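You operate a simulated robot arm through the tools that you are given. There is no shell and no other tool. Be economical: measure what you need, move in short steps, check, and stop when the job is done.

You are at the controls of a simulated two-armed robot. One attempt, no reset.

TASK
Pick up the blue cone with one hand, pass it to the other hand and put it on the orange side tray. Take the white cone and leave it on the bay three. Open the top drawer, take the thick green scrap and leave it in the inside of the top drawer and shut the drawer again. Take the small carton on the top of the side table and put it away on the right corner of the black machine. Fetch the purple heel and set it on the blue tape. The order is free. Set down upright: blue cone, white cone, small carton.

The check looks at the end state, three seconds after you hand in, the way a careful person would. Anything else that was tipped, shoved, dropped, spilled or broken makes it a failure.

THE ROBOT
Two 6-joint arms with two-finger grippers on one trunk, on a base that drives. Base frame: it is fixed to the floor where the robot stands at the start and does not move with it; the origin is under the middle of the robot, x ahead of it, y to its left, z up; the surface under the hand at the start is at about z = 850. Units: mm, degrees, N and s.
The left shoulder is at the start at [30, 178, 1013], the right one opposite. With the tool pointing down near the work surface each hand reaches from about 420 to 840 mm from the robot's upright axis, wherever it stands, measured 20 degrees to its own side. Places, roughly: bay three (19x33 cm) [-3040, -560, 900]; blue cone (7x7x12 cm) [500, 100, 900]; blue tape (7x7x2 cm) [3600, 200, 900]; inside of the top drawer [-300, 5200, 700]; orange side tray [-1700, -1800, 800]; purple heel (6x6x3 cm) [3400, 400, 900]; right corner of the black machine (13x48 cm) [-1760, -2580, 800]; small carton [1500, 750, 1000]; thick green scrap (5x4x2 cm) [1500, 600, 900]; top drawer [-300, 5100, 700]; white cone (7x7x12 cm) [1400, 700, 900]. Payload 2.54 kg a hand.
The TCP of each hand is the grasp point between the finger pads, 30 mm short of the fingertips. In the tool frame z runs along the fingers and y along their closing line. Largest opening 116 mm; the body of the gripper starts 95 mm behind the TCP.
Orientation is that of the tool frame in the base frame, as a unit quaternion [x, y, z, w]. With the fingers straight down and closing along the base's y, the tool's x points along the base's -x, its y along +y and its z along -z.

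THE INTERFACE
- The arms move only by the tool play_rows. It takes "left_motion", "right_motion" or both (then of equal length, played together; a hand with none holds still); each is a list of rows, each a list of 7 numbers: the shift along the tool's x, y, z in units of 50 mm (1.0 is 50 mm), then the turn, a rotation vector about the tool's x, y, z in units of 6 degrees (1.0 is 6 degrees), then the finger opening in mm, from 0 to 116. In form: [[tx, ty, tz, rx, ry, rz, grip], ...]. A call has 1 to 12 rows; each row shifts and turns the commanded pose from where the row before left it, along the tool's axes as they then stand. A call with a number of a shift or a turn outside -1 to 1 is refused whole. Rows are played at 5 a second. More than 50 mm and 8.6 degrees between two rows, or a gripper value outside its range, and nothing of the call is played. Where a pose cannot be reached the arm comes as near as it can. A force on the tool above 40 N (or 10 N above the force at the start of the call, whichever is more), or a blocked arm, ends the call early, and 0.2 s more pass. The fingers move at their own pace (about 153 mm/s each) and stop on an object; they squeeze with about 34 N. The grip force told is the motor's: it shows also when the fingers shut on nothing. Time passes only in rows, and 0.2 s behind the last, so rows that do not move let the fingers close. It gives the time, the measured TCP pose, the force on the tool (base axes), the opening and the grip force at its end, in the units of the frame above (readings bear some noise), with the torque about the TCP (base axes, N m) and any sound that the robot's microphone picked up.
- Cameras (640 x 400 px; columns grow to the right, rows downward): "scene" is now at [38.3, 9, 1722.3]; the picture's right is [0.13, -0.99, 0.00], its down [-0.85, -0.11, -0.51] and it looks along [0.51, 0.07, -0.86] (base axes); focal length 293 px, centre (320, 200). "left" rides on the left gripper at [69, 15, -122] in its tool frame; the picture's right is [-0.21, 0.98, 0.00], its down [-0.83, -0.18, -0.53] and it looks along [-0.52, -0.11, 0.85] (tool axes); focal length 251 px, centre (320, 200). "right" rides on the right gripper at [69, -15, -122] in its tool frame; the picture's right is [0.21, 0.98, 0.00], its down [-0.83, 0.18, -0.53] and it looks along [-0.52, 0.11, 0.85] (tool axes); focal length 251 px, centre (320, 200).
- snapshot(camera): a new picture of that camera. The clock stands still meanwhile.
- slide_trunk(by): slides the trunk up (or, below 0, down) by that many mm; the arms and the scene camera ride with it, the base frame stays. It gives what a move gives, with no picture.
- drive_base(legs): drives the robot by 1 to 6 legs, each [ahead, left, turn to the left] in mm, mm and degrees, along the robot's own axes; the way and the turn of a leg run together, so that a leg with both is an arc; at most 1500 mm and 180 degrees a leg. The arms and the cameras ride along, it lands a little off, and it stops where it bumps. It gives what a move gives.
- turn_head(pan, tilt): turns the head with the scene camera to pan (to the left, within 143 degrees either way) and tilt (down, from -29 to 69), counted from straight ahead of the robot. It gives what a move gives.
- probe_pixels(camera, pixels): for up to 12 pixels [column, row] of the newest picture of that camera ("zoom" is the newest enlarged one), the place [x, y, z] in the base frame of the surface seen there, good to about 3 mm. The clock stands still meanwhile.
- enlarge(camera, box): a new picture of the part [left, top, right, bottom] of that camera's present view, enlarged. The clock stands still meanwhile.
- close_job(): hands the job in; it is judged then, once.

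Keep the steps short. Do not move on a guess: measure, check each grasp and each placing, and mend mistakes. In all there are 131 turns and 142 pictures (those below and enlarged ones count). Leave the grippers open and the arms clear of the work at the hand-in unless told otherwise, and finish with a single line.

The tools are called after "Call:" as a command line: name --argument value ..., lists and objects as JSON in quotes. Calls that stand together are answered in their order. play_rows: Moves the arms, as the interface text tells. Its arguments: {"type":"object","properties":{"left_motion":{"type":"array","items":{"type":"array","items":{"type":"number"}}},"right_motion":{"type":"array","items":{"type":"array","items":{"type":"number"}}}},"required":[]} The other tools are called the same way: slide_trunk (by) slides the trunk up or down; drive_base (legs) drives the base; turn_head (pan, tilt) turns the head that bears the scene camera; snapshot (camera) takes a picture; probe_pixels (camera, pixels) gives the place of the surface under pixels of a picture; enlarge (camera, box) takes an enlarged picture of a part of a camera's view; close_job () hands the job in.

At the start:

```text
time: 0.0
left_eef_pos: [378.0, 206.4, 1165.7]
left_tool_rot: [0.001, 1.0, 0.0, 0.001]
left_ft_force: [0.0, 0.7, 0.4]
left_wrist_torque: [0.0, -0.03, 0.0]
left_finger_gap: 116.0
left_gripper_force: 0.0
right_eef_pos: [415.2, -109.0, 1148.8]
right_tool_rot: [0.0, 1.0, 0.0, 0.0]
right_ft_force: [-0.2, 0.1, 0.1]
right_wrist_torque: [-0.01, -0.01, -0.01]
right_finger_gap: 116.1
right_gripper_force: 0.1
trunk travel left (down, up): [-225.0, 315.0]
robot x, y, heading: [2.5, 4.6, -0.2]
head pan, tilt: [7.3, 59.0]
```

scene: 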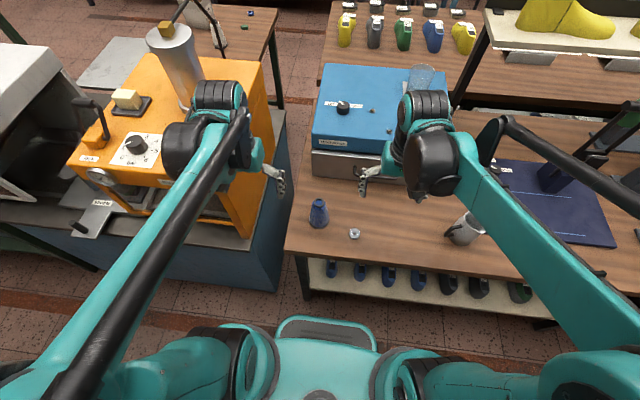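
right: 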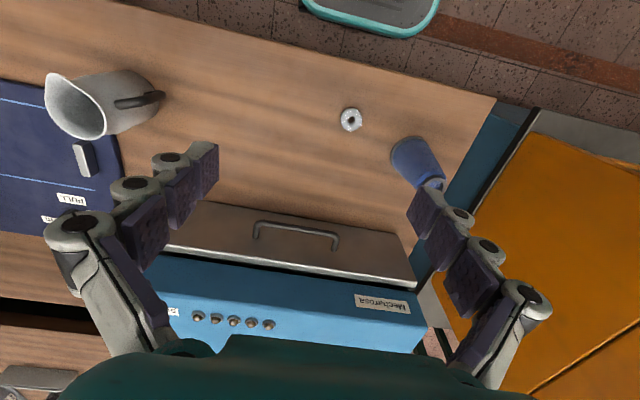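
left: 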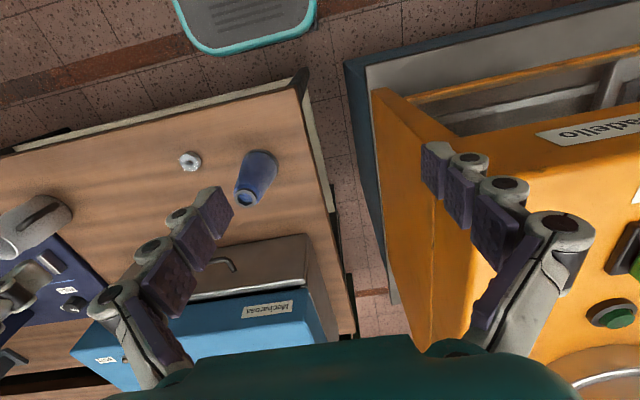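

I see the blue cone at scene (318,213). I measure it and the bench around it.

Call:
probe_pixels --camera "scene" --pixels '[[318, 203], [318, 215], [319, 226], [311, 215], [326, 215], [354, 233], [300, 235], [340, 215], [222, 125], [150, 40], [320, 130], [340, 180]]'

Call:
enlarge --camera "scene" --box '[260, 150, 420, 250]'

```text
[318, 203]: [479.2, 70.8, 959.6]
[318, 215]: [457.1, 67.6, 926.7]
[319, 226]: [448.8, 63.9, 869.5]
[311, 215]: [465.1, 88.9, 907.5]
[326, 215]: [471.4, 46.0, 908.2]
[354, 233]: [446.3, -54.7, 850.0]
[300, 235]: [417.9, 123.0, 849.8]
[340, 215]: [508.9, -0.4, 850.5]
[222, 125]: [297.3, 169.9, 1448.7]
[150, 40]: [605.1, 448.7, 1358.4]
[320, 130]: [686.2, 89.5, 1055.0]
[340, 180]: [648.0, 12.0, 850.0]
```

```text
4.00 times, centred on (340, 200) of scene
```

zoom: 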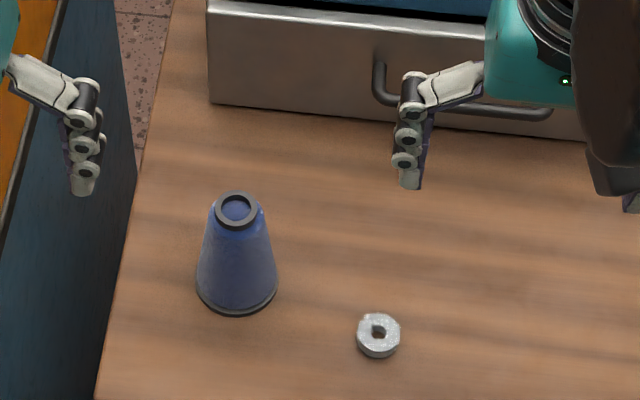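

The cone stands at about [480, 68], base z 850 and top about 968. Before moving, I look around to learn the room for driving.

Call:
turn_head --pan 135 --tilt 22

Call:
snapshot --camera "scene"

Call:
turn_head --pan 65 --tilt 22

Call:
snapshot --camera "scene"

Call:
turn_head --pan 0 --tilt 22

Call:
snapshot --camera "scene"

Call:
turn_head --pan -65 --tilt 22

Call:
snapshot --camera "scene"

Call:
turn_head --pan -135 --tilt 22

Call:
snapshot --camera "scene"

```text
time: 2.1
left_eef_pos: [377.3, 207.0, 1164.9]
left_tool_rot: [-0.001, 1.0, 0.0, 0.001]
left_ft_force: [-0.7, 0.6, -0.5]
left_wrist_torque: [-0.01, 0.01, 0.0]
left_finger_gap: 115.8
left_gripper_force: 0.0
right_eef_pos: [416.1, -108.0, 1148.9]
right_tool_rot: [0.0, 1.0, 0.0, 0.0]
right_ft_force: [0.9, -0.4, -0.5]
right_wrist_torque: [-0.01, 0.01, 0.03]
right_finger_gap: 115.9
right_gripper_force: 0.1
trunk travel left (down, up): [-225.0, 315.0]
robot x, y, heading: [-2.7, 2.9, -0.1]
head pan, tilt: [135.0, 22.0]
```

```text
137 pictures are left
```

scene: 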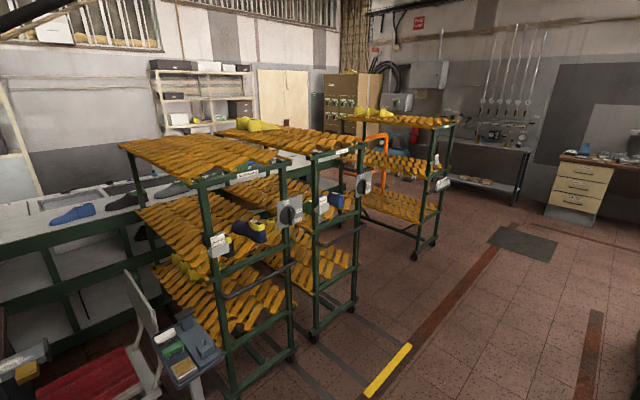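

```text
time: 3.5
left_eef_pos: [377.2, 205.4, 1165.6]
left_tool_rot: [0.0, 1.0, 0.0, 0.0]
left_ft_force: [0.2, -0.5, 0.0]
left_wrist_torque: [0.03, 0.02, -0.02]
left_finger_gap: 115.9
left_gripper_force: 0.1
right_eef_pos: [415.5, -109.6, 1150.1]
right_tool_rot: [0.0, 1.0, 0.001, 0.0]
right_ft_force: [-0.2, -0.3, 0.2]
right_wrist_torque: [-0.02, -0.01, -0.03]
right_finger_gap: 115.9
right_gripper_force: 0.0
trunk travel left (down, up): [-225.0, 315.0]
robot x, y, heading: [-3.3, 1.8, -0.1]
head pan, tilt: [65.0, 22.0]
```

```text
136 pictures are left
```

scene: 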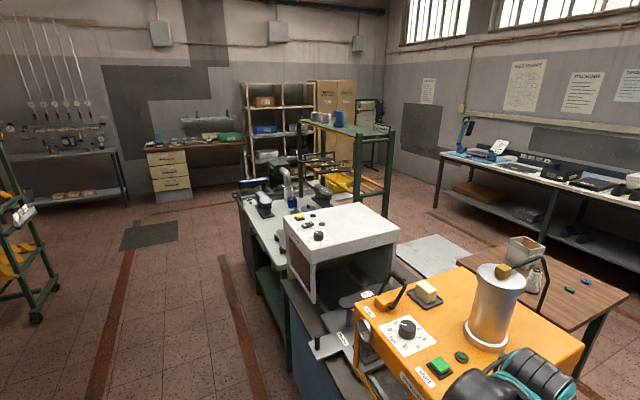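

```text
time: 4.9
left_eef_pos: [376.9, 206.1, 1166.4]
left_tool_rot: [0.0, 1.0, 0.0, 0.0]
left_ft_force: [1.6, 0.5, 0.5]
left_wrist_torque: [0.01, 0.04, 0.0]
left_finger_gap: 115.8
left_gripper_force: 0.0
right_eef_pos: [416.4, -109.0, 1148.6]
right_tool_rot: [0.0, 1.0, 0.0, 0.001]
right_ft_force: [0.1, -0.2, 0.3]
right_wrist_torque: [0.0, 0.0, 0.0]
right_finger_gap: 115.9
right_gripper_force: 0.1
trunk travel left (down, up): [-225.0, 315.0]
robot x, y, heading: [-1.2, -1.5, -0.2]
head pan, tilt: [0.0, 22.0]
```

```text
135 pictures are left
```

scene: 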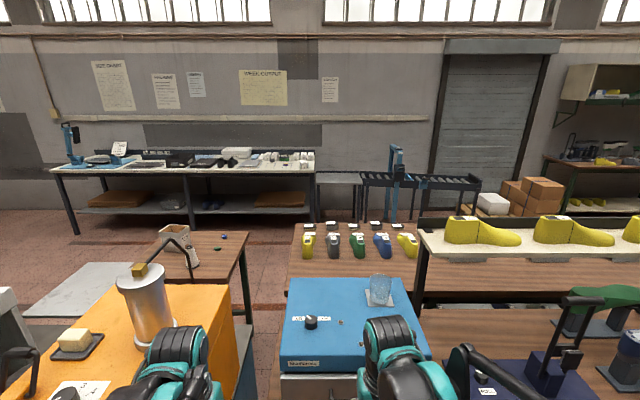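

```text
time: 6.2
left_eef_pos: [378.2, 206.4, 1165.0]
left_tool_rot: [0.0, 1.0, 0.0, 0.0]
left_ft_force: [0.3, -0.4, -0.3]
left_wrist_torque: [0.0, -0.02, 0.03]
left_finger_gap: 116.2
left_gripper_force: 0.2
right_eef_pos: [416.1, -108.9, 1149.0]
right_tool_rot: [-0.001, 1.0, 0.0, 0.001]
right_ft_force: [-0.1, 0.2, -0.4]
right_wrist_torque: [0.03, 0.02, -0.02]
right_finger_gap: 115.9
right_gripper_force: 0.0
trunk travel left (down, up): [-225.0, 315.0]
robot x, y, heading: [-1.8, -0.1, -0.3]
head pan, tilt: [-65.0, 22.0]
```

```text
134 pictures are left
```

scene: 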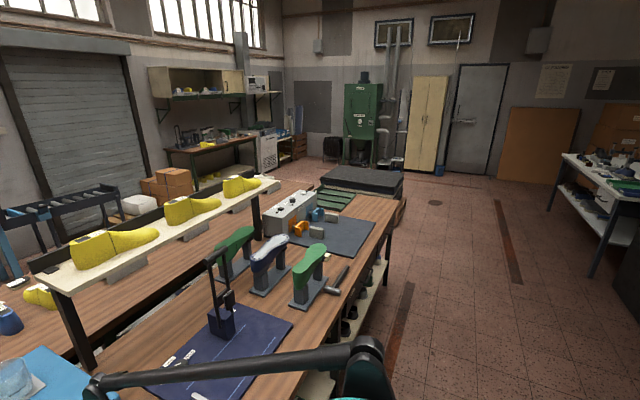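

```text
time: 7.6
left_eef_pos: [377.5, 206.1, 1165.5]
left_tool_rot: [0.0, 1.0, -0.001, 0.0]
left_ft_force: [0.5, -0.5, 0.4]
left_wrist_torque: [0.01, 0.0, 0.01]
left_finger_gap: 116.0
left_gripper_force: 0.1
right_eef_pos: [415.7, -110.3, 1148.6]
right_tool_rot: [0.0, 1.0, 0.0, 0.001]
right_ft_force: [-0.6, -0.1, -0.4]
right_wrist_torque: [-0.01, -0.02, -0.01]
right_finger_gap: 115.9
right_gripper_force: 0.0
trunk travel left (down, up): [-225.0, 315.0]
robot x, y, heading: [2.3, 0.1, -0.2]
head pan, tilt: [-135.0, 22.0]
```

```text
133 pictures are left
```

scene: 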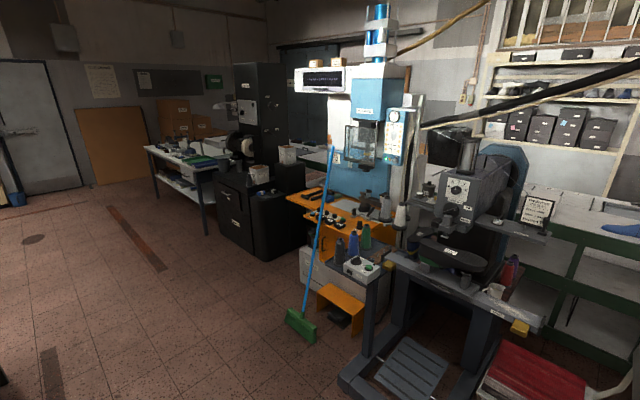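

The floor behind me is clear. I back up 100 mm and turn the right hand to a 45° slanted pose (yaw 50° left, then pitch up 45°) so it can hold the cone low. The left hand can then take it from above.

Call:
drive_base --legs '[[-100, 0, 0]]'

Call:
turn_head --pan 5 --tilt 56

Call:
play_rows --right_motion '[[0, 0, 0, 0, 0, -0.926, 116], [0, 0, 0, 0, 0, -0.926, 116], [0, 0, 0, 0, 0, -0.926, 116], [0, 0, 0, 0, 0, -0.926, 116], [0, 0, 0, 0, 0, -0.926, 116], [0, 0, 0, 0, 0, -0.926, 116], [0, 0, 0, 0, 0, -0.926, 116], [0, 0, 0, 0, 0, -0.926, 116], [0, 0, 0, 0, 0, -0.926, 116]]'

Call:
play_rows --right_motion '[[0, 0, 0, 0, -0.9375, 0, 116], [0, 0, 0, 0, -0.9375, 0, 116], [0, 0, 0, 0, -0.9375, 0, 116], [0, 0, 0, 0, -0.9375, 0, 116], [0, 0, 0, 0, -0.9375, 0, 116], [0, 0, 0, 0, -0.9375, 0, 116], [0, 0, 0, 0, -0.9375, 0, 116], [0, 0, 0, 0, -0.9375, 0, 116]]'

Call:
snapshot --camera "scene"

```text
time: 8.8
left_eef_pos: [276.2, 206.5, 1165.1]
left_tool_rot: [0.0, 1.0, 0.0, 0.0]
left_ft_force: [-0.6, 0.0, -0.4]
left_wrist_torque: [0.01, -0.01, 0.02]
left_finger_gap: 115.9
left_gripper_force: 0.0
right_eef_pos: [314.1, -109.1, 1148.8]
right_tool_rot: [0.0, 1.0, 0.0, 0.0]
right_ft_force: [-1.0, -0.7, -0.5]
right_wrist_torque: [0.0, -0.03, -0.01]
right_finger_gap: 116.3
right_gripper_force: 0.1
trunk travel left (down, up): [-225.0, 315.0]
robot x, y, heading: [-99.8, 0.9, 0.1]
head pan, tilt: [-135.0, 22.0]
```

```text
time: 11.0
left_eef_pos: [277.2, 205.2, 1165.2]
left_tool_rot: [-0.002, 1.0, 0.0, 0.0]
left_ft_force: [0.6, 0.1, -0.3]
left_wrist_torque: [0.03, 0.01, 0.01]
left_finger_gap: 116.0
left_gripper_force: 0.0
right_eef_pos: [315.0, -108.3, 1148.5]
right_tool_rot: [0.0, 1.0, 0.0, 0.0]
right_ft_force: [0.1, -0.5, 0.0]
right_wrist_torque: [0.05, 0.01, -0.01]
right_finger_gap: 116.1
right_gripper_force: 0.1
trunk travel left (down, up): [-225.0, 315.0]
robot x, y, heading: [-102.2, -1.2, 0.0]
head pan, tilt: [5.0, 56.0]
```

```text
time: 13.0
left_eef_pos: [277.9, 206.3, 1165.1]
left_tool_rot: [0.0, 1.0, 0.0, 0.0]
left_ft_force: [0.5, 0.6, -0.1]
left_wrist_torque: [0.02, 0.02, 0.0]
left_finger_gap: 116.1
left_gripper_force: 0.1
right_eef_pos: [315.1, -108.7, 1148.3]
right_tool_rot: [-0.424, 0.906, 0.0, 0.0]
right_ft_force: [-0.5, -0.2, -1.1]
right_wrist_torque: [0.01, 0.0, -0.02]
right_finger_gap: 115.9
right_gripper_force: 0.1
trunk travel left (down, up): [-225.0, 315.0]
robot x, y, heading: [-100.7, 0.4, 0.1]
head pan, tilt: [5.0, 56.0]
```

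```text
time: 14.8
left_eef_pos: [276.5, 206.4, 1165.7]
left_tool_rot: [0.0, 1.0, 0.0, 0.0]
left_ft_force: [-0.2, -1.2, 0.0]
left_wrist_torque: [0.01, 0.0, 0.0]
left_finger_gap: 115.7
left_gripper_force: 0.1
right_eef_pos: [315.7, -108.8, 1148.8]
right_tool_rot: [-0.39, 0.837, 0.163, 0.348]
right_ft_force: [-0.3, -0.6, 0.1]
right_wrist_torque: [-0.01, 0.02, -0.02]
right_finger_gap: 115.9
right_gripper_force: 0.1
trunk travel left (down, up): [-225.0, 315.0]
robot x, y, heading: [-96.3, 3.4, -0.0]
head pan, tilt: [5.0, 56.0]
```

```text
132 pictures are left
```

scene: 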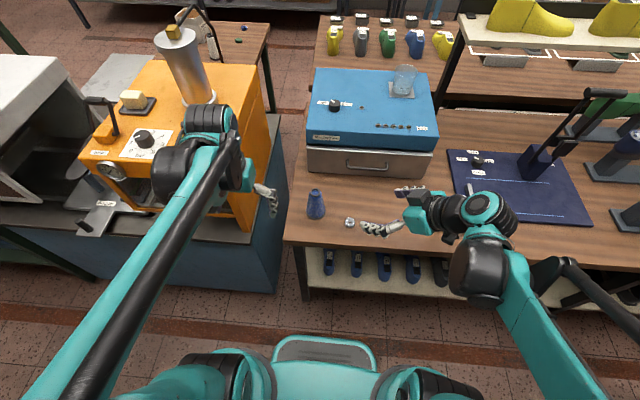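

The pose came out as planned. I move along the approach line to 150 mm short of the cone and look with the right camera.

Call:
play_rows --right_motion '[[0.045, -0.053, 0.806, 0, 0, 0, 110], [0.045, -0.053, 0.806, 0, 0, 0, 110], [0.045, -0.053, 0.806, 0, 0, 0, 110], [0.045, -0.053, 0.806, 0, 0, 0, 110], [0.045, -0.053, 0.806, 0, 0, 0, 110]]'

Call:
snapshot --camera "right"

Call:
enlarge --camera "scene" --box '[260, 150, 420, 250]'

Call:
probe_pixels --camera "zoom" --pixels '[[190, 180], [220, 160], [210, 230], [250, 230], [230, 260]]'

```text
time: 16.0
left_eef_pos: [277.3, 206.2, 1164.7]
left_tool_rot: [0.0, 1.0, -0.001, -0.001]
left_ft_force: [0.1, -0.2, -1.2]
left_wrist_torque: [-0.03, 0.06, 0.01]
left_finger_gap: 116.2
left_gripper_force: 0.1
right_eef_pos: [413.9, -13.1, 996.9]
right_tool_rot: [-0.392, 0.837, 0.162, 0.345]
right_ft_force: [0.3, -0.5, 1.0]
right_wrist_torque: [-0.03, 0.04, 0.03]
right_finger_gap: 110.1
right_gripper_force: 0.0
trunk travel left (down, up): [-225.0, 315.0]
robot x, y, heading: [-98.2, 1.1, -0.2]
head pan, tilt: [5.0, 56.0]
```

```text
131 pictures are left
```

right: 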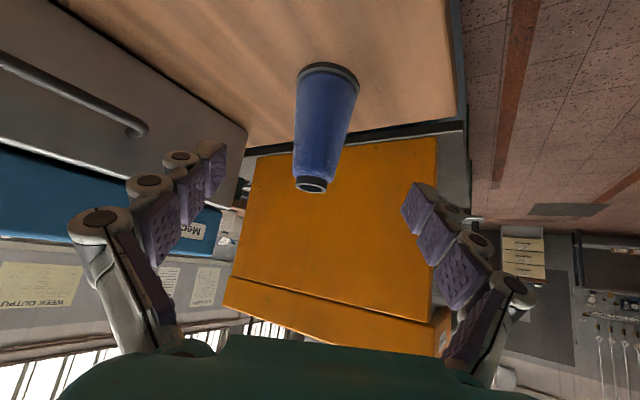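

```text
4.00 times, centred on (340, 200) of scene
```

zoom: 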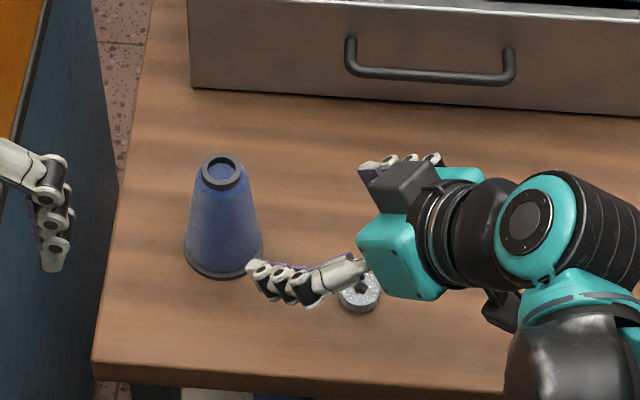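

```text
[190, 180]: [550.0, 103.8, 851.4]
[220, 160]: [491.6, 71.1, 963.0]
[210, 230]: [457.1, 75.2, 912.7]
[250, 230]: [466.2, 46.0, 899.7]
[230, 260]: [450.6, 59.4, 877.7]
```

The cone sits exactly on the approach line (axis about [481, 67]). I advance 147 mm and close.

Call:
play_rows --right_motion '[[0, 0, 0.6, 0, 0, 0, 110], [0, 0, 0.6, 0, 0, 0, 110], [0, 0, 0.6, 0, 0, 0, 110], [0, 0, 0.6, 0, 0, 0, 110], [0, 0, 0.54, 0, 0, 0, 110], [0, 0, 0, 0, 0, 0, 110], [0, 0, 0, 0, 0, 0, 40], [0, 0, 0, 0, 0, 0, 40], [0, 0, 0, 0, 0, 0, 40], [0, 0, 0, 0, 0, 0, 40]]'

Call:
enlarge --camera "scene" --box '[260, 150, 420, 250]'

Call:
snapshot --camera "right"

```text
time: 18.2
left_eef_pos: [275.3, 206.5, 1165.2]
left_tool_rot: [0.0, 1.0, 0.0, 0.0]
left_ft_force: [0.1, 0.5, 0.0]
left_wrist_torque: [-0.03, -0.01, 0.02]
left_finger_gap: 116.0
left_gripper_force: 0.1
right_eef_pos: [483.6, 66.1, 898.7]
right_tool_rot: [-0.391, 0.838, 0.161, 0.345]
right_ft_force: [-4.5, 2.6, 6.7]
right_wrist_torque: [0.12, 0.15, 0.0]
right_finger_gap: 57.3
right_gripper_force: 34.4
right hand out of reach, approached as far as the arm can: row 3
trunk travel left (down, up): [-225.0, 315.0]
robot x, y, heading: [-98.7, 2.4, 0.3]
head pan, tilt: [5.0, 56.0]
```

```text
4.00 times, centred on (340, 200) of scene
```

zoom: 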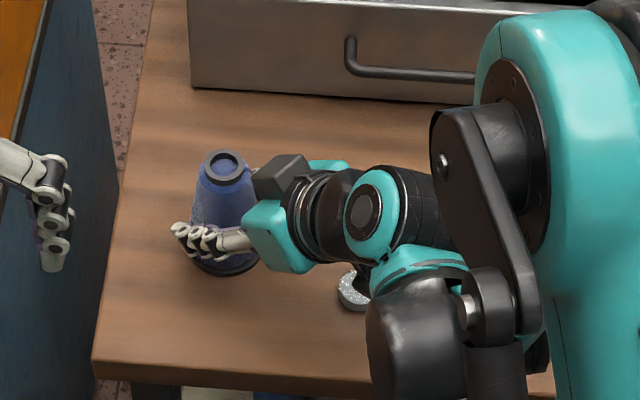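

```text
128 pictures are left
```

right: 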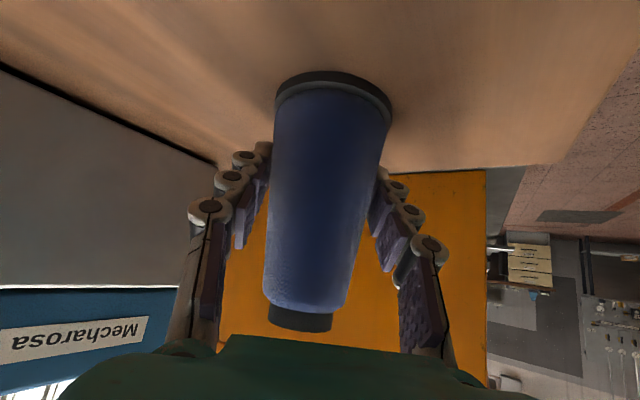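

The right hand holds the cone (gap 57 mm, 34 N). I lift straight up, then draw back to a free spot near [400, 0, 1000].

Call:
play_rows --right_motion '[[-0.42, 0, -0.42, 0, 0, 0, 40], [-0.42, 0, -0.42, 0, 0, 0, 40], [0.114, 0.091, -0.61, 0, 0, 0, 40], [0.114, 0.091, -0.61, 0, 0, 0, 40], [0.114, 0.091, -0.61, 0, 0, 0, 40], [0.114, 0.091, -0.61, 0, 0, 0, 40], [0, 0, 0, 0, 0, 0, 40]]'

Call:
snapshot --camera "scene"

Call:
enlarge --camera "scene" --box '[260, 150, 420, 250]'

Call:
snapshot --camera "left"

```text
time: 19.8
left_eef_pos: [278.7, 205.7, 1164.5]
left_tool_rot: [0.0, 1.0, 0.001, 0.001]
left_ft_force: [0.0, -0.2, -0.6]
left_wrist_torque: [-0.02, 0.0, -0.02]
left_finger_gap: 116.1
left_gripper_force: 0.1
right_eef_pos: [404.4, -0.2, 1028.2]
right_tool_rot: [-0.391, 0.838, 0.161, 0.346]
right_ft_force: [0.2, 0.1, -2.1]
right_wrist_torque: [0.02, 0.01, 0.0]
right_finger_gap: 57.0
right_gripper_force: 33.9
trunk travel left (down, up): [-225.0, 315.0]
robot x, y, heading: [-101.1, -1.3, 0.1]
head pan, tilt: [5.0, 56.0]
```

```text
127 pictures are left
```

scene: 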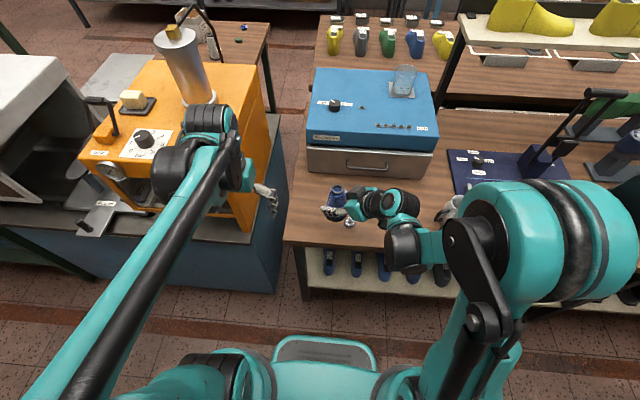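

```text
4.00 times, centred on (340, 200) of scene
```

zoom: 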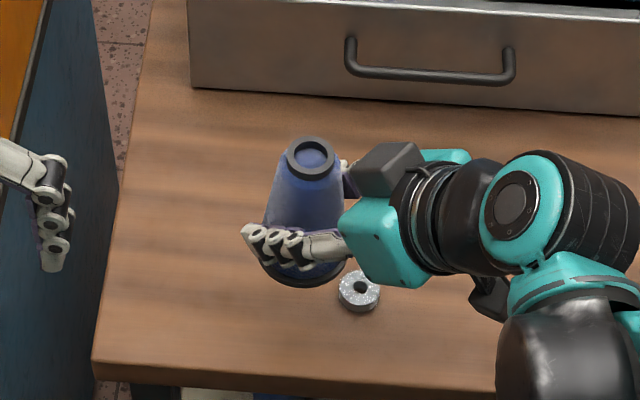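

```text
125 pictures are left
```

left: 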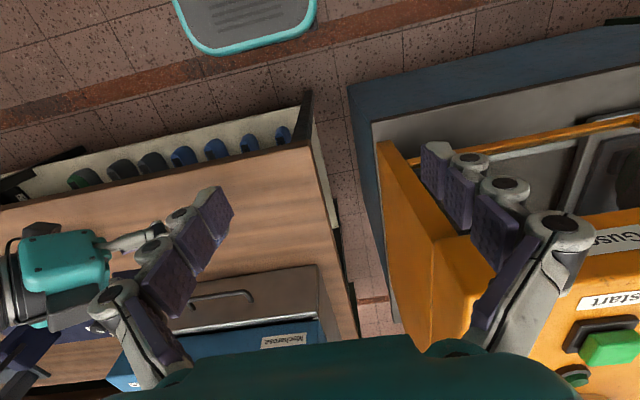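

The cone is lifted and upright. I measure its top ring at zoom (312,158), then plan the left hand.

Call:
probe_pixels --camera "zoom" --pixels '[[311, 138], [311, 179], [289, 158], [332, 158], [312, 155], [300, 200], [280, 215], [306, 283]]'

Call:
probe_pixels --camera "scene" --pixels '[[265, 130], [262, 90], [250, 235], [185, 30], [240, 180]]'

```text
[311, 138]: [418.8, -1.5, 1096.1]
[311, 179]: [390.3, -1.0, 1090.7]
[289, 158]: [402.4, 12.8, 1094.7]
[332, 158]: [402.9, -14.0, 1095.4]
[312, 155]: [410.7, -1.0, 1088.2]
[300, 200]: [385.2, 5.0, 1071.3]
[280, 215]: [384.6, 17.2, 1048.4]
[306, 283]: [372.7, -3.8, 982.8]
```

```text
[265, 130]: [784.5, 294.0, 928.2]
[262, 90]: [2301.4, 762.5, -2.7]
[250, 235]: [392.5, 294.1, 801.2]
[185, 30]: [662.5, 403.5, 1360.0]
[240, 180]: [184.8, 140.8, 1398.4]
```

The cone top is at [404, 0, 1096]. The left hand will come yawed 50° and leaning 15° away from the right arm, to grip the top 30 mm. I orient it first, then move to 100 mm before the grasp.

Call:
play_rows --left_motion '[[0, 0, 0, 0, 0, -0.926, 116], [0, 0, 0, 0, 0, -0.926, 116], [0, 0, 0, 0, 0, -0.926, 116], [0, 0, 0, 0, 0, -0.926, 116], [0, 0, 0, 0, 0, -0.926, 116], [0, 0, 0, 0, 0, -0.926, 116], [0, 0, 0, 0, 0, -0.926, 116], [0, 0, 0, 0, 0, -0.926, 116], [0, 0, 0, 0, 0, -0.926, 116], [0, 0, 0, 0, 0.833, 0, 80], [0, 0, 0, 0, 0.833, 0, 65], [0, 0, 0, 0, 0.833, 0, 65]]'

Call:
play_rows --left_motion '[[0.219, -0.92, -0.066, 0, 0, 0, 65], [0.219, -0.92, -0.066, 0, 0, 0, 65], [0.219, -0.92, -0.066, 0, 0, 0, 65], [0.219, -0.92, -0.066, 0, 0, 0, 65], [0.219, -0.92, -0.066, 0, 0, 0, 65], [0, 0, 0, 0, 0, 0, 65]]'

Call:
snapshot --camera "left"

Call:
snapshot --camera "scene"

```text
time: 22.4
left_eef_pos: [277.5, 206.0, 1164.3]
left_tool_rot: [-0.42, 0.898, -0.055, -0.118]
left_ft_force: [0.1, 0.5, -0.4]
left_wrist_torque: [-0.02, 0.03, -0.02]
left_finger_gap: 64.9
left_gripper_force: 0.1
right_eef_pos: [404.2, -0.6, 1028.0]
right_tool_rot: [-0.391, 0.838, 0.162, 0.345]
right_ft_force: [0.7, 0.5, -2.6]
right_wrist_torque: [0.01, -0.02, -0.02]
right_finger_gap: 57.3
right_gripper_force: 34.5
trunk travel left (down, up): [-225.0, 315.0]
robot x, y, heading: [-100.6, -1.5, -0.1]
head pan, tilt: [5.0, 56.0]
```

```text
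time: 23.8
left_eef_pos: [422.7, 20.0, 1195.9]
left_tool_rot: [-0.419, 0.899, -0.056, -0.118]
left_ft_force: [-0.3, -0.3, 0.7]
left_wrist_torque: [-0.03, -0.04, -0.03]
left_finger_gap: 65.2
left_gripper_force: 0.1
right_eef_pos: [403.5, 0.2, 1028.4]
right_tool_rot: [-0.391, 0.837, 0.162, 0.346]
right_ft_force: [0.4, 1.3, -1.3]
right_wrist_torque: [-0.02, 0.02, 0.01]
right_finger_gap: 56.8
right_gripper_force: 33.9
trunk travel left (down, up): [-225.0, 315.0]
robot x, y, heading: [-99.1, 2.7, -0.2]
head pan, tilt: [5.0, 56.0]
```

```text
124 pictures are left
```

left: 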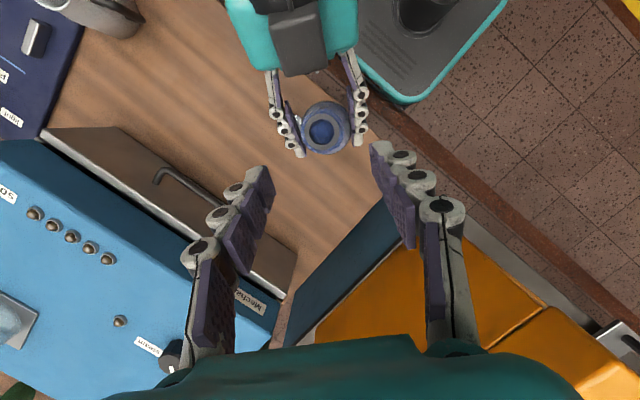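

```text
123 pictures are left
```

scene: 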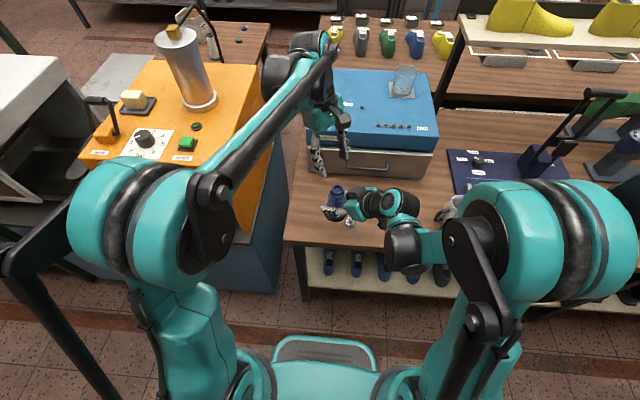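

Both hands line up: the cone top is centred between the left fingers. I advance 98 mm in steps and close the left hand on the top.

Call:
play_rows --left_motion '[[0, 0, 0.5, 0, 0, 0, 65], [0, 0, 0.5, 0, 0, 0, 65], [0, 0, 0.5, 0, 0, 0, 65], [0, 0, 0.48, 0, 0, 0, 65], [0, 0, 0, 0, 0, 0, 65]]'

Call:
snapshot --camera "left"

Call:
play_rows --left_motion '[[0, 0, 0, 0, 0, 0, 40], [0, 0, 0, 0, 0, 0, 15], [0, 0, 0, 0, 0, 0, 10], [0, 0, 0, 0, 0, 0, 10]]'

Call:
snapshot --camera "left"

Call:
enlarge --camera "scene" --box '[260, 150, 420, 250]'

```text
time: 25.0
left_eef_pos: [405.5, 1.5, 1099.5]
left_tool_rot: [-0.419, 0.898, -0.055, -0.117]
left_ft_force: [-0.1, 0.0, 0.1]
left_wrist_torque: [-0.01, 0.03, -0.01]
left_finger_gap: 65.0
left_gripper_force: 0.1
right_eef_pos: [403.9, -1.0, 1029.1]
right_tool_rot: [-0.39, 0.838, 0.162, 0.346]
right_ft_force: [-0.7, -0.1, -1.5]
right_wrist_torque: [0.01, 0.0, -0.02]
right_finger_gap: 57.2
right_gripper_force: 33.9
trunk travel left (down, up): [-225.0, 315.0]
robot x, y, heading: [-100.3, -1.1, -0.1]
head pan, tilt: [5.0, 56.0]
```

```text
122 pictures are left
```

left: 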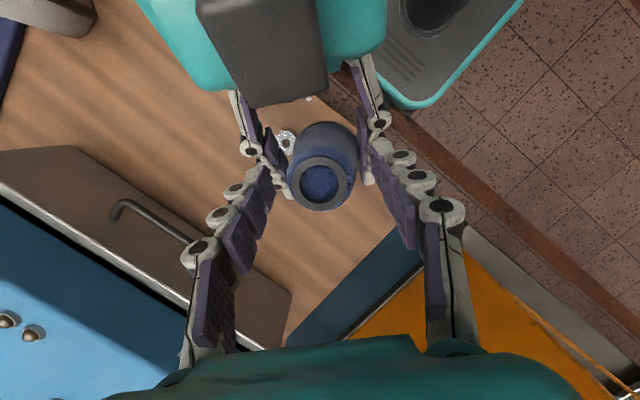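

```text
time: 26.0
left_eef_pos: [406.0, 0.7, 1100.3]
left_tool_rot: [-0.419, 0.899, -0.055, -0.118]
left_ft_force: [1.7, -0.1, 4.2]
left_wrist_torque: [0.01, 0.03, -0.08]
left_finger_gap: 46.0
left_gripper_force: 34.0
right_eef_pos: [403.5, -0.8, 1028.7]
right_tool_rot: [-0.39, 0.838, 0.161, 0.346]
right_ft_force: [-0.8, 0.1, -7.5]
right_wrist_torque: [-0.09, -0.09, 0.09]
right_finger_gap: 56.9
right_gripper_force: 33.7
trunk travel left (down, up): [-225.0, 315.0]
robot x, y, heading: [-99.1, 0.7, 0.2]
head pan, tilt: [5.0, 56.0]
```

```text
121 pictures are left
```

left: 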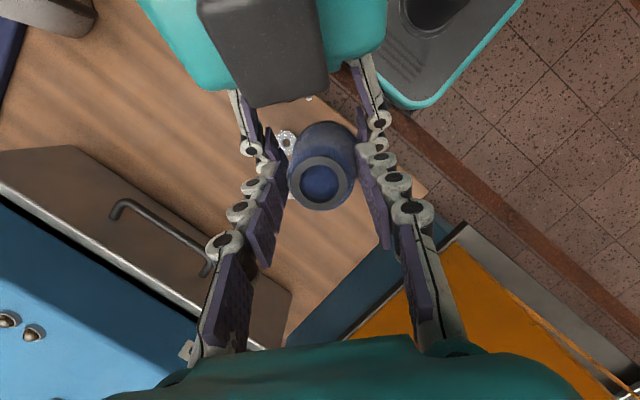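

```text
4.00 times, centred on (340, 200) of scene
```

zoom: 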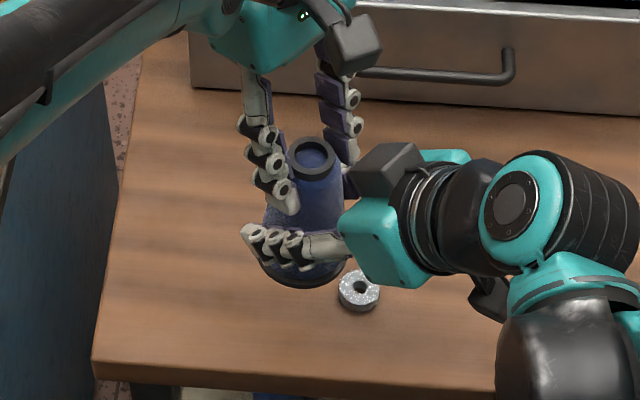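

Both hands hold it. I open the right hand and back it off along its own axis.

Call:
play_rows --right_motion '[[0, 0, 0, 0, 0, 0, 70], [0, 0, 0, 0, 0, 0, 100], [0, 0, 0, 0, 0, 0, 100]]'

Call:
snapshot --camera "left"

Call:
play_rows --right_motion '[[0, 0, -0.6, 0, 0, 0, 100], [0, 0, -0.8, 0, 0, 0, 100], [0, 0, -0.9, 0, 0, 0, 100], [0, 0, -0.9, 0, 0, 0, 100]]'

Call:
snapshot --camera "scene"

Call:
snapshot --camera "right"

```text
time: 26.8
left_eef_pos: [405.8, 1.1, 1099.2]
left_tool_rot: [-0.418, 0.899, -0.055, -0.118]
left_ft_force: [-0.8, 0.0, 0.5]
left_wrist_torque: [-0.02, 0.01, 0.03]
left_finger_gap: 45.7
left_gripper_force: 34.1
right_eef_pos: [404.3, -0.6, 1029.2]
right_tool_rot: [-0.39, 0.838, 0.162, 0.346]
right_ft_force: [-0.3, -0.5, -0.3]
right_wrist_torque: [0.0, -0.01, -0.04]
right_finger_gap: 99.7
right_gripper_force: 0.1
trunk travel left (down, up): [-225.0, 315.0]
robot x, y, heading: [-102.5, 2.0, -0.3]
head pan, tilt: [5.0, 56.0]
```

```text
119 pictures are left
```

left: 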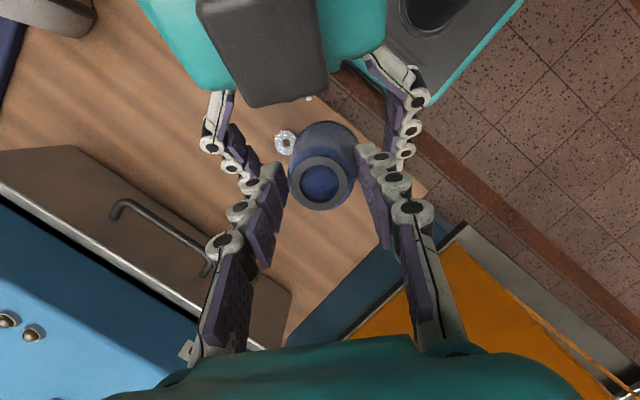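

```text
time: 27.8
left_eef_pos: [403.8, 1.8, 1100.6]
left_tool_rot: [-0.419, 0.899, -0.055, -0.119]
left_ft_force: [0.5, 0.1, -0.5]
left_wrist_torque: [0.0, -0.06, 0.03]
left_finger_gap: 45.8
left_gripper_force: 33.8
right_eef_pos: [328.5, -87.0, 1143.2]
right_tool_rot: [-0.391, 0.837, 0.162, 0.346]
right_ft_force: [-0.8, -0.3, -0.6]
right_wrist_torque: [-0.01, 0.01, 0.0]
right_finger_gap: 100.3
right_gripper_force: 0.0
trunk travel left (down, up): [-225.0, 315.0]
robot x, y, heading: [-99.0, -0.5, -0.0]
head pan, tilt: [5.0, 56.0]
```

```text
118 pictures are left
```

scene: 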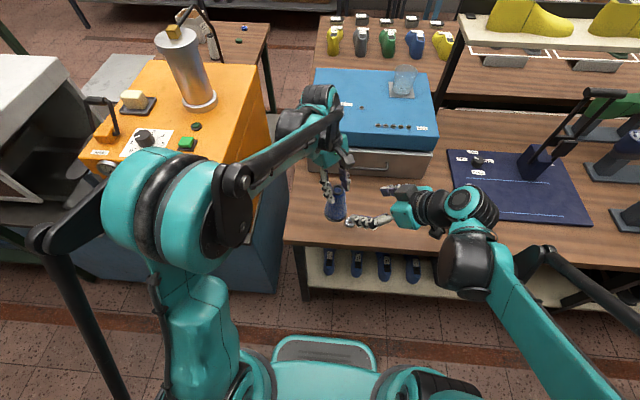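

```text
117 pictures are left
```

right: 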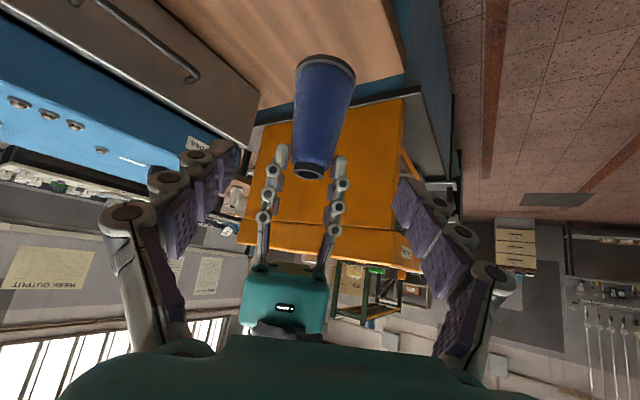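

The left hand alone holds the cone now. I fold the right hand back to pointing down and look to the right rear to measure the way to the orange tray.

Call:
play_rows --right_motion '[[0, 0, 0, 0, 0.9375, 0, 100], [0, 0, 0, 0, 0.9375, 0, 100], [0, 0, 0, 0, 0.9375, 0, 100], [0, 0, 0, 0, 0.9375, 0, 100], [0, 0, 0, 0, 0.9375, 0, 100], [0, 0, 0, 0, 0.9375, 0, 100], [0, 0, 0, 0, 0.9375, 0, 100], [0, 0, 0, 0, 0.9375, 0, 100]]'

Call:
play_rows --right_motion '[[0, 0, 0, 0, 0, 0.926, 100], [0, 0, 0, 0, 0, 0.926, 100], [0, 0, 0, 0, 0, 0.926, 100], [0, 0, 0, 0, 0, 0.926, 100], [0, 0, 0, 0, 0, 0.926, 100], [0, 0, 0, 0, 0, 0.926, 100], [0, 0, 0, 0, 0, 0.926, 100], [0, 0, 0, 0, 0, 0.926, 100], [0, 0, 0, 0, 0, 0.926, 100]]'

Call:
turn_head --pan -132 --tilt 30

Call:
snapshot --camera "scene"

```text
time: 29.6
left_eef_pos: [406.3, 1.7, 1099.4]
left_tool_rot: [-0.419, 0.899, -0.055, -0.119]
left_ft_force: [0.6, 0.6, 0.4]
left_wrist_torque: [0.01, -0.01, 0.0]
left_finger_gap: 45.9
left_gripper_force: 33.9
right_eef_pos: [331.2, -86.1, 1141.4]
right_tool_rot: [-0.423, 0.906, 0.0, 0.0]
right_ft_force: [0.0, -0.7, -0.5]
right_wrist_torque: [-0.03, 0.01, 0.03]
right_finger_gap: 100.1
right_gripper_force: 0.1
trunk travel left (down, up): [-225.0, 315.0]
robot x, y, heading: [-102.2, 3.8, -0.0]
head pan, tilt: [5.0, 56.0]
```

```text
time: 31.6
left_eef_pos: [404.7, -0.6, 1099.7]
left_tool_rot: [-0.419, 0.898, -0.055, -0.119]
left_ft_force: [-1.0, -0.7, -0.3]
left_wrist_torque: [0.02, 0.01, 0.01]
left_finger_gap: 45.7
left_gripper_force: 33.8
right_eef_pos: [330.6, -88.1, 1142.1]
right_tool_rot: [0.001, 1.0, 0.0, 0.0]
right_ft_force: [0.9, 0.8, -0.7]
right_wrist_torque: [-0.02, 0.0, 0.01]
right_finger_gap: 100.2
right_gripper_force: 0.2
trunk travel left (down, up): [-225.0, 315.0]
robot x, y, heading: [-98.2, 1.6, 0.0]
head pan, tilt: [5.0, 56.0]
```

```text
time: 33.8
left_eef_pos: [406.1, 0.1, 1099.8]
left_tool_rot: [-0.419, 0.898, -0.056, -0.118]
left_ft_force: [-0.7, -0.1, -0.9]
left_wrist_torque: [-0.02, -0.03, -0.01]
left_finger_gap: 45.7
left_gripper_force: 33.8
right_eef_pos: [331.2, -85.6, 1140.8]
right_tool_rot: [0.0, 1.0, 0.0, 0.001]
right_ft_force: [0.2, 0.0, 0.1]
right_wrist_torque: [-0.02, 0.03, -0.02]
right_finger_gap: 99.8
right_gripper_force: 0.1
trunk travel left (down, up): [-225.0, 315.0]
robot x, y, heading: [-98.1, 2.0, -0.1]
head pan, tilt: [-132.0, 30.0]
```

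```text
116 pictures are left
```

scene: 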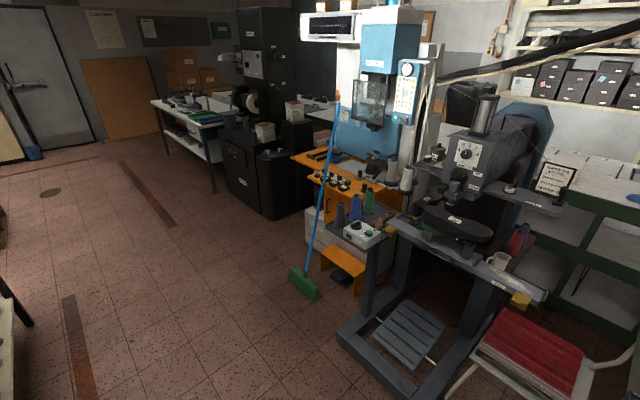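

Call:
enlarge --camera "scene" --box '[220, 90, 460, 240]'

Call:
probe_pixels --camera "scene" --pixels '[[302, 292], [337, 105], [345, 340], [430, 395], [330, 290], [340, 265], [265, 215], [265, 150], [368, 200], [400, 215], [480, 345], [540, 290]]'

```text
2.67 times, centred on (340, 165) of scene
```

zoom: 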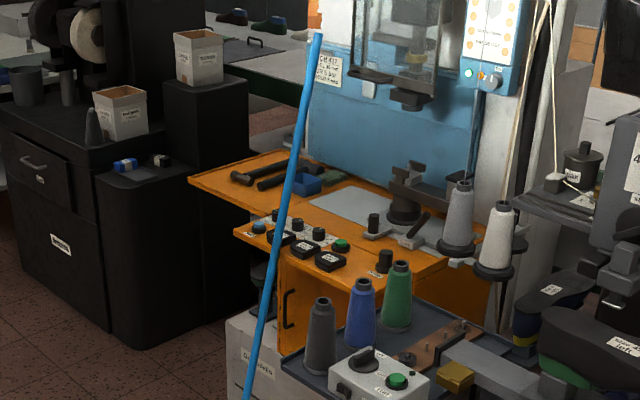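

```text
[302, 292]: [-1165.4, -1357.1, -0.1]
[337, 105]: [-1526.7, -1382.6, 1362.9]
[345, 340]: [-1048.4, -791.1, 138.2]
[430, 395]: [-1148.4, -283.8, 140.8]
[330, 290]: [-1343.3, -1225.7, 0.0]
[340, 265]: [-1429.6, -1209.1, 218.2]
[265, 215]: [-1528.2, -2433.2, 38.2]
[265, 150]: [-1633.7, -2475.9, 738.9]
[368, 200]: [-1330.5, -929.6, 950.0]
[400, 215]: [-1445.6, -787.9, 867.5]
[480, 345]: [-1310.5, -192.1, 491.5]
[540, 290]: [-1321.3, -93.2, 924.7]
```

A broom leans on the machine and must not be touched. I probe the orange tray at zoom (200–330, 160–250) for its extent and free spots.

Call:
probe_pixels --camera "zoom" --pixels '[[195, 180], [225, 195], [260, 160], [330, 205], [360, 215], [310, 225], [255, 228], [370, 268], [240, 240], [420, 240], [245, 178], [305, 185]]'

Call:
enlarge --camera "scene" --box '[280, 130, 360, 180]'

```text
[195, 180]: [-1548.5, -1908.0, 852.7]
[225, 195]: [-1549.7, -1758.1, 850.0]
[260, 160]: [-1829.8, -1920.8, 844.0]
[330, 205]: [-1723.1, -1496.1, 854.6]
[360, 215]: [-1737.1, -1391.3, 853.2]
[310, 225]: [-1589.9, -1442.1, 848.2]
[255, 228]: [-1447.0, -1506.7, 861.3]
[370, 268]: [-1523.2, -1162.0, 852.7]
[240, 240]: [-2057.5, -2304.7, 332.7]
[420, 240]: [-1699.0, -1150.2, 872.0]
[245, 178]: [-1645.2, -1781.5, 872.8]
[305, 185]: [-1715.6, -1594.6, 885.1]
```

```text
8.00 times, centred on (320, 155) of scene
```

zoom: 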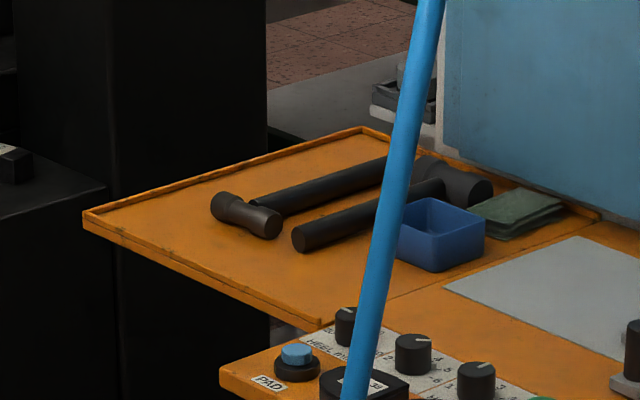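

Call:
probe_pixels --camera "zoom" --pixels '[[86, 215], [318, 322], [360, 130], [160, 215], [230, 250], [300, 285], [350, 290], [212, 205], [280, 235], [295, 240], [400, 215], [320, 155]]'

```text
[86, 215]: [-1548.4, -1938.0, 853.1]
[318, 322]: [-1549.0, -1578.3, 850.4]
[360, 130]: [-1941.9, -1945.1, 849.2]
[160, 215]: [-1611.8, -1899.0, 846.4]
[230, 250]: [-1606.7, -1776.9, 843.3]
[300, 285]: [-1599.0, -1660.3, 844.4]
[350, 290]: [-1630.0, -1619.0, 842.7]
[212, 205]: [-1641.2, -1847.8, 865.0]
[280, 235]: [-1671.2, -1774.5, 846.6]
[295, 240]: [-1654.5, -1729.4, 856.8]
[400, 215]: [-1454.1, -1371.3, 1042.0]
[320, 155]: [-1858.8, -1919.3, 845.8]
```

The tray floor is z≈844 with hammers on it. A free strip is near [-1603, -1662]. I drive: back, turn right, along the aisle, turn to heading about 152°, and stop at a standoff by [-700, -1950].

Call:
drive_base --legs '[[-350, 0, 0], [0, 0, -90], [1500, 0, 0], [0, 0, -118], [10, 515, 0]]'

Call:
turn_head --pan 0 --tilt 40

Call:
snapshot --camera "scene"

```text
time: 54.4
left_eef_pos: [-1192.8, -1656.5, 1100.2]
left_tool_rot: [0.977, 0.167, 0.129, -0.022]
left_ft_force: [-0.1, -0.7, 0.0]
left_wrist_torque: [-0.01, 0.01, 0.01]
left_finger_gap: 45.6
left_gripper_force: 33.8
right_eef_pos: [-1083.1, -1617.6, 1141.8]
right_tool_rot: [0.965, -0.264, 0.0, 0.0]
right_ft_force: [-0.3, -1.2, 0.8]
right_wrist_torque: [0.02, -0.02, 0.0]
right_finger_gap: 100.1
right_gripper_force: 0.2
trunk travel left (down, up): [-225.0, 315.0]
robot x, y, heading: [-752.6, -1914.6, 149.5]
head pan, tilt: [-132.0, 30.0]
```

```text
time: 56.5
left_eef_pos: [-1192.4, -1656.0, 1099.2]
left_tool_rot: [0.977, 0.167, 0.129, -0.022]
left_ft_force: [-0.3, -0.4, -0.1]
left_wrist_torque: [-0.03, -0.04, -0.02]
left_finger_gap: 45.5
left_gripper_force: 33.9
right_eef_pos: [-1083.4, -1617.7, 1142.3]
right_tool_rot: [0.965, -0.264, 0.0, 0.0]
right_ft_force: [-0.7, 0.1, -0.1]
right_wrist_torque: [0.0, 0.0, -0.01]
right_finger_gap: 100.2
right_gripper_force: 0.1
trunk travel left (down, up): [-225.0, 315.0]
robot x, y, heading: [-756.8, -1911.4, 149.5]
head pan, tilt: [0.0, 40.0]
```

```text
113 pictures are left
```

scene: 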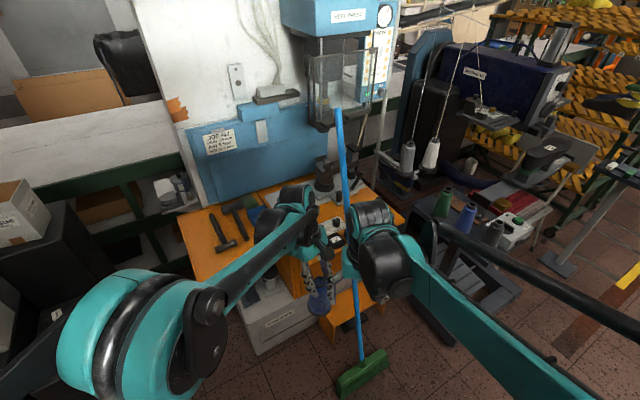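

I'm at [-755, -1912] heading 149.5°. To keep the right arm away from the broom, I shift to about [-1023, -2053] with heading 146°, so the drop spot is straight ahead at 700 mm.

Call:
drive_base --legs '[[0, 258, 0], [159, 0, -3]]'

Call:
snapshot --camera "scene"

Call:
snapshot --camera "left"

```text
time: 59.4
left_eef_pos: [-1445.4, -1774.2, 1098.9]
left_tool_rot: [0.981, 0.142, 0.129, -0.018]
left_ft_force: [-0.7, 1.1, -2.1]
left_wrist_torque: [-0.02, -0.03, 0.02]
left_finger_gap: 45.4
left_gripper_force: 34.0
right_eef_pos: [-1335.0, -1743.1, 1142.0]
right_tool_rot: [0.957, -0.289, 0.0, 0.0]
right_ft_force: [0.2, -0.1, -0.5]
right_wrist_torque: [-0.04, -0.04, 0.0]
right_finger_gap: 100.1
right_gripper_force: 0.2
trunk travel left (down, up): [-225.0, 315.0]
robot x, y, heading: [-1025.6, -2049.8, 146.6]
head pan, tilt: [0.0, 40.0]
```

```text
112 pictures are left
```

scene: 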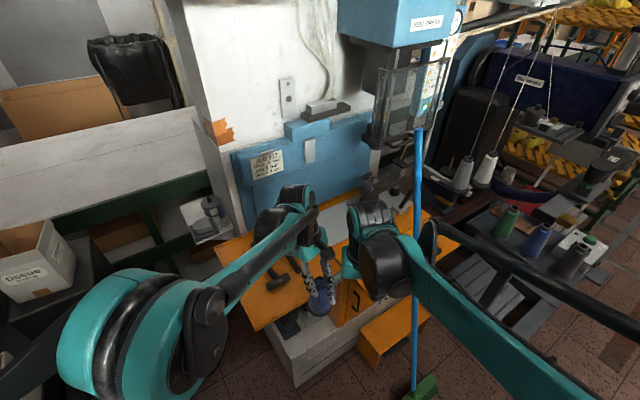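

```text
111 pictures are left
```

left: 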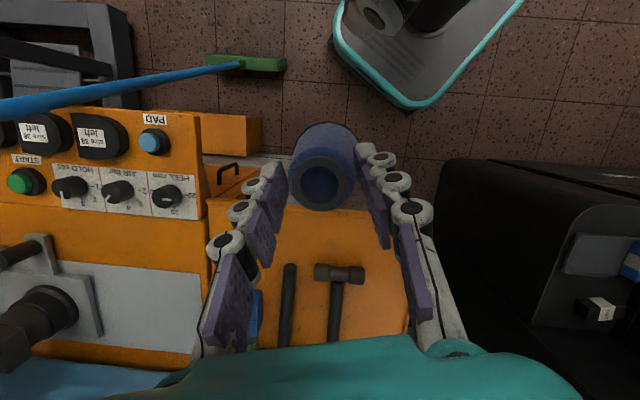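

I check the free strip on the tray with the left camera.

Call:
probe_pixels --camera "left" --pixels '[[270, 225], [250, 260], [290, 265], [340, 265], [320, 235], [215, 205], [212, 270], [235, 330], [288, 340], [255, 320], [310, 330], [322, 130]]'

Call:
enlarge --camera "left" --box '[180, 160, 460, 340]'

```text
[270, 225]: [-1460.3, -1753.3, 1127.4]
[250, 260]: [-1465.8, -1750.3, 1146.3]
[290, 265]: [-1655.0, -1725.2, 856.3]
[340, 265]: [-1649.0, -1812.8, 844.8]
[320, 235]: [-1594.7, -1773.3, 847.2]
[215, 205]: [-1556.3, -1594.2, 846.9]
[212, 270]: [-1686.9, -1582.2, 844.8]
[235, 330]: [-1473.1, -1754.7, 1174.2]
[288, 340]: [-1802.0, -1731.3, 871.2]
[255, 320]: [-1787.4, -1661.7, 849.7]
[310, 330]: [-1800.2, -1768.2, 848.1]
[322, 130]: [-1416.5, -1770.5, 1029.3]
```

```text
2.22 times, centred on (320, 250) of left
```

zoom: 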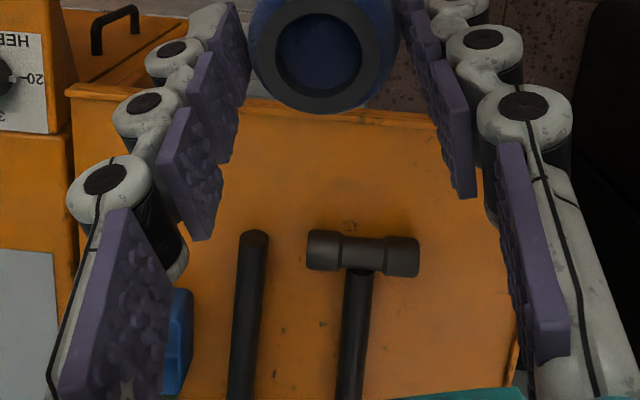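

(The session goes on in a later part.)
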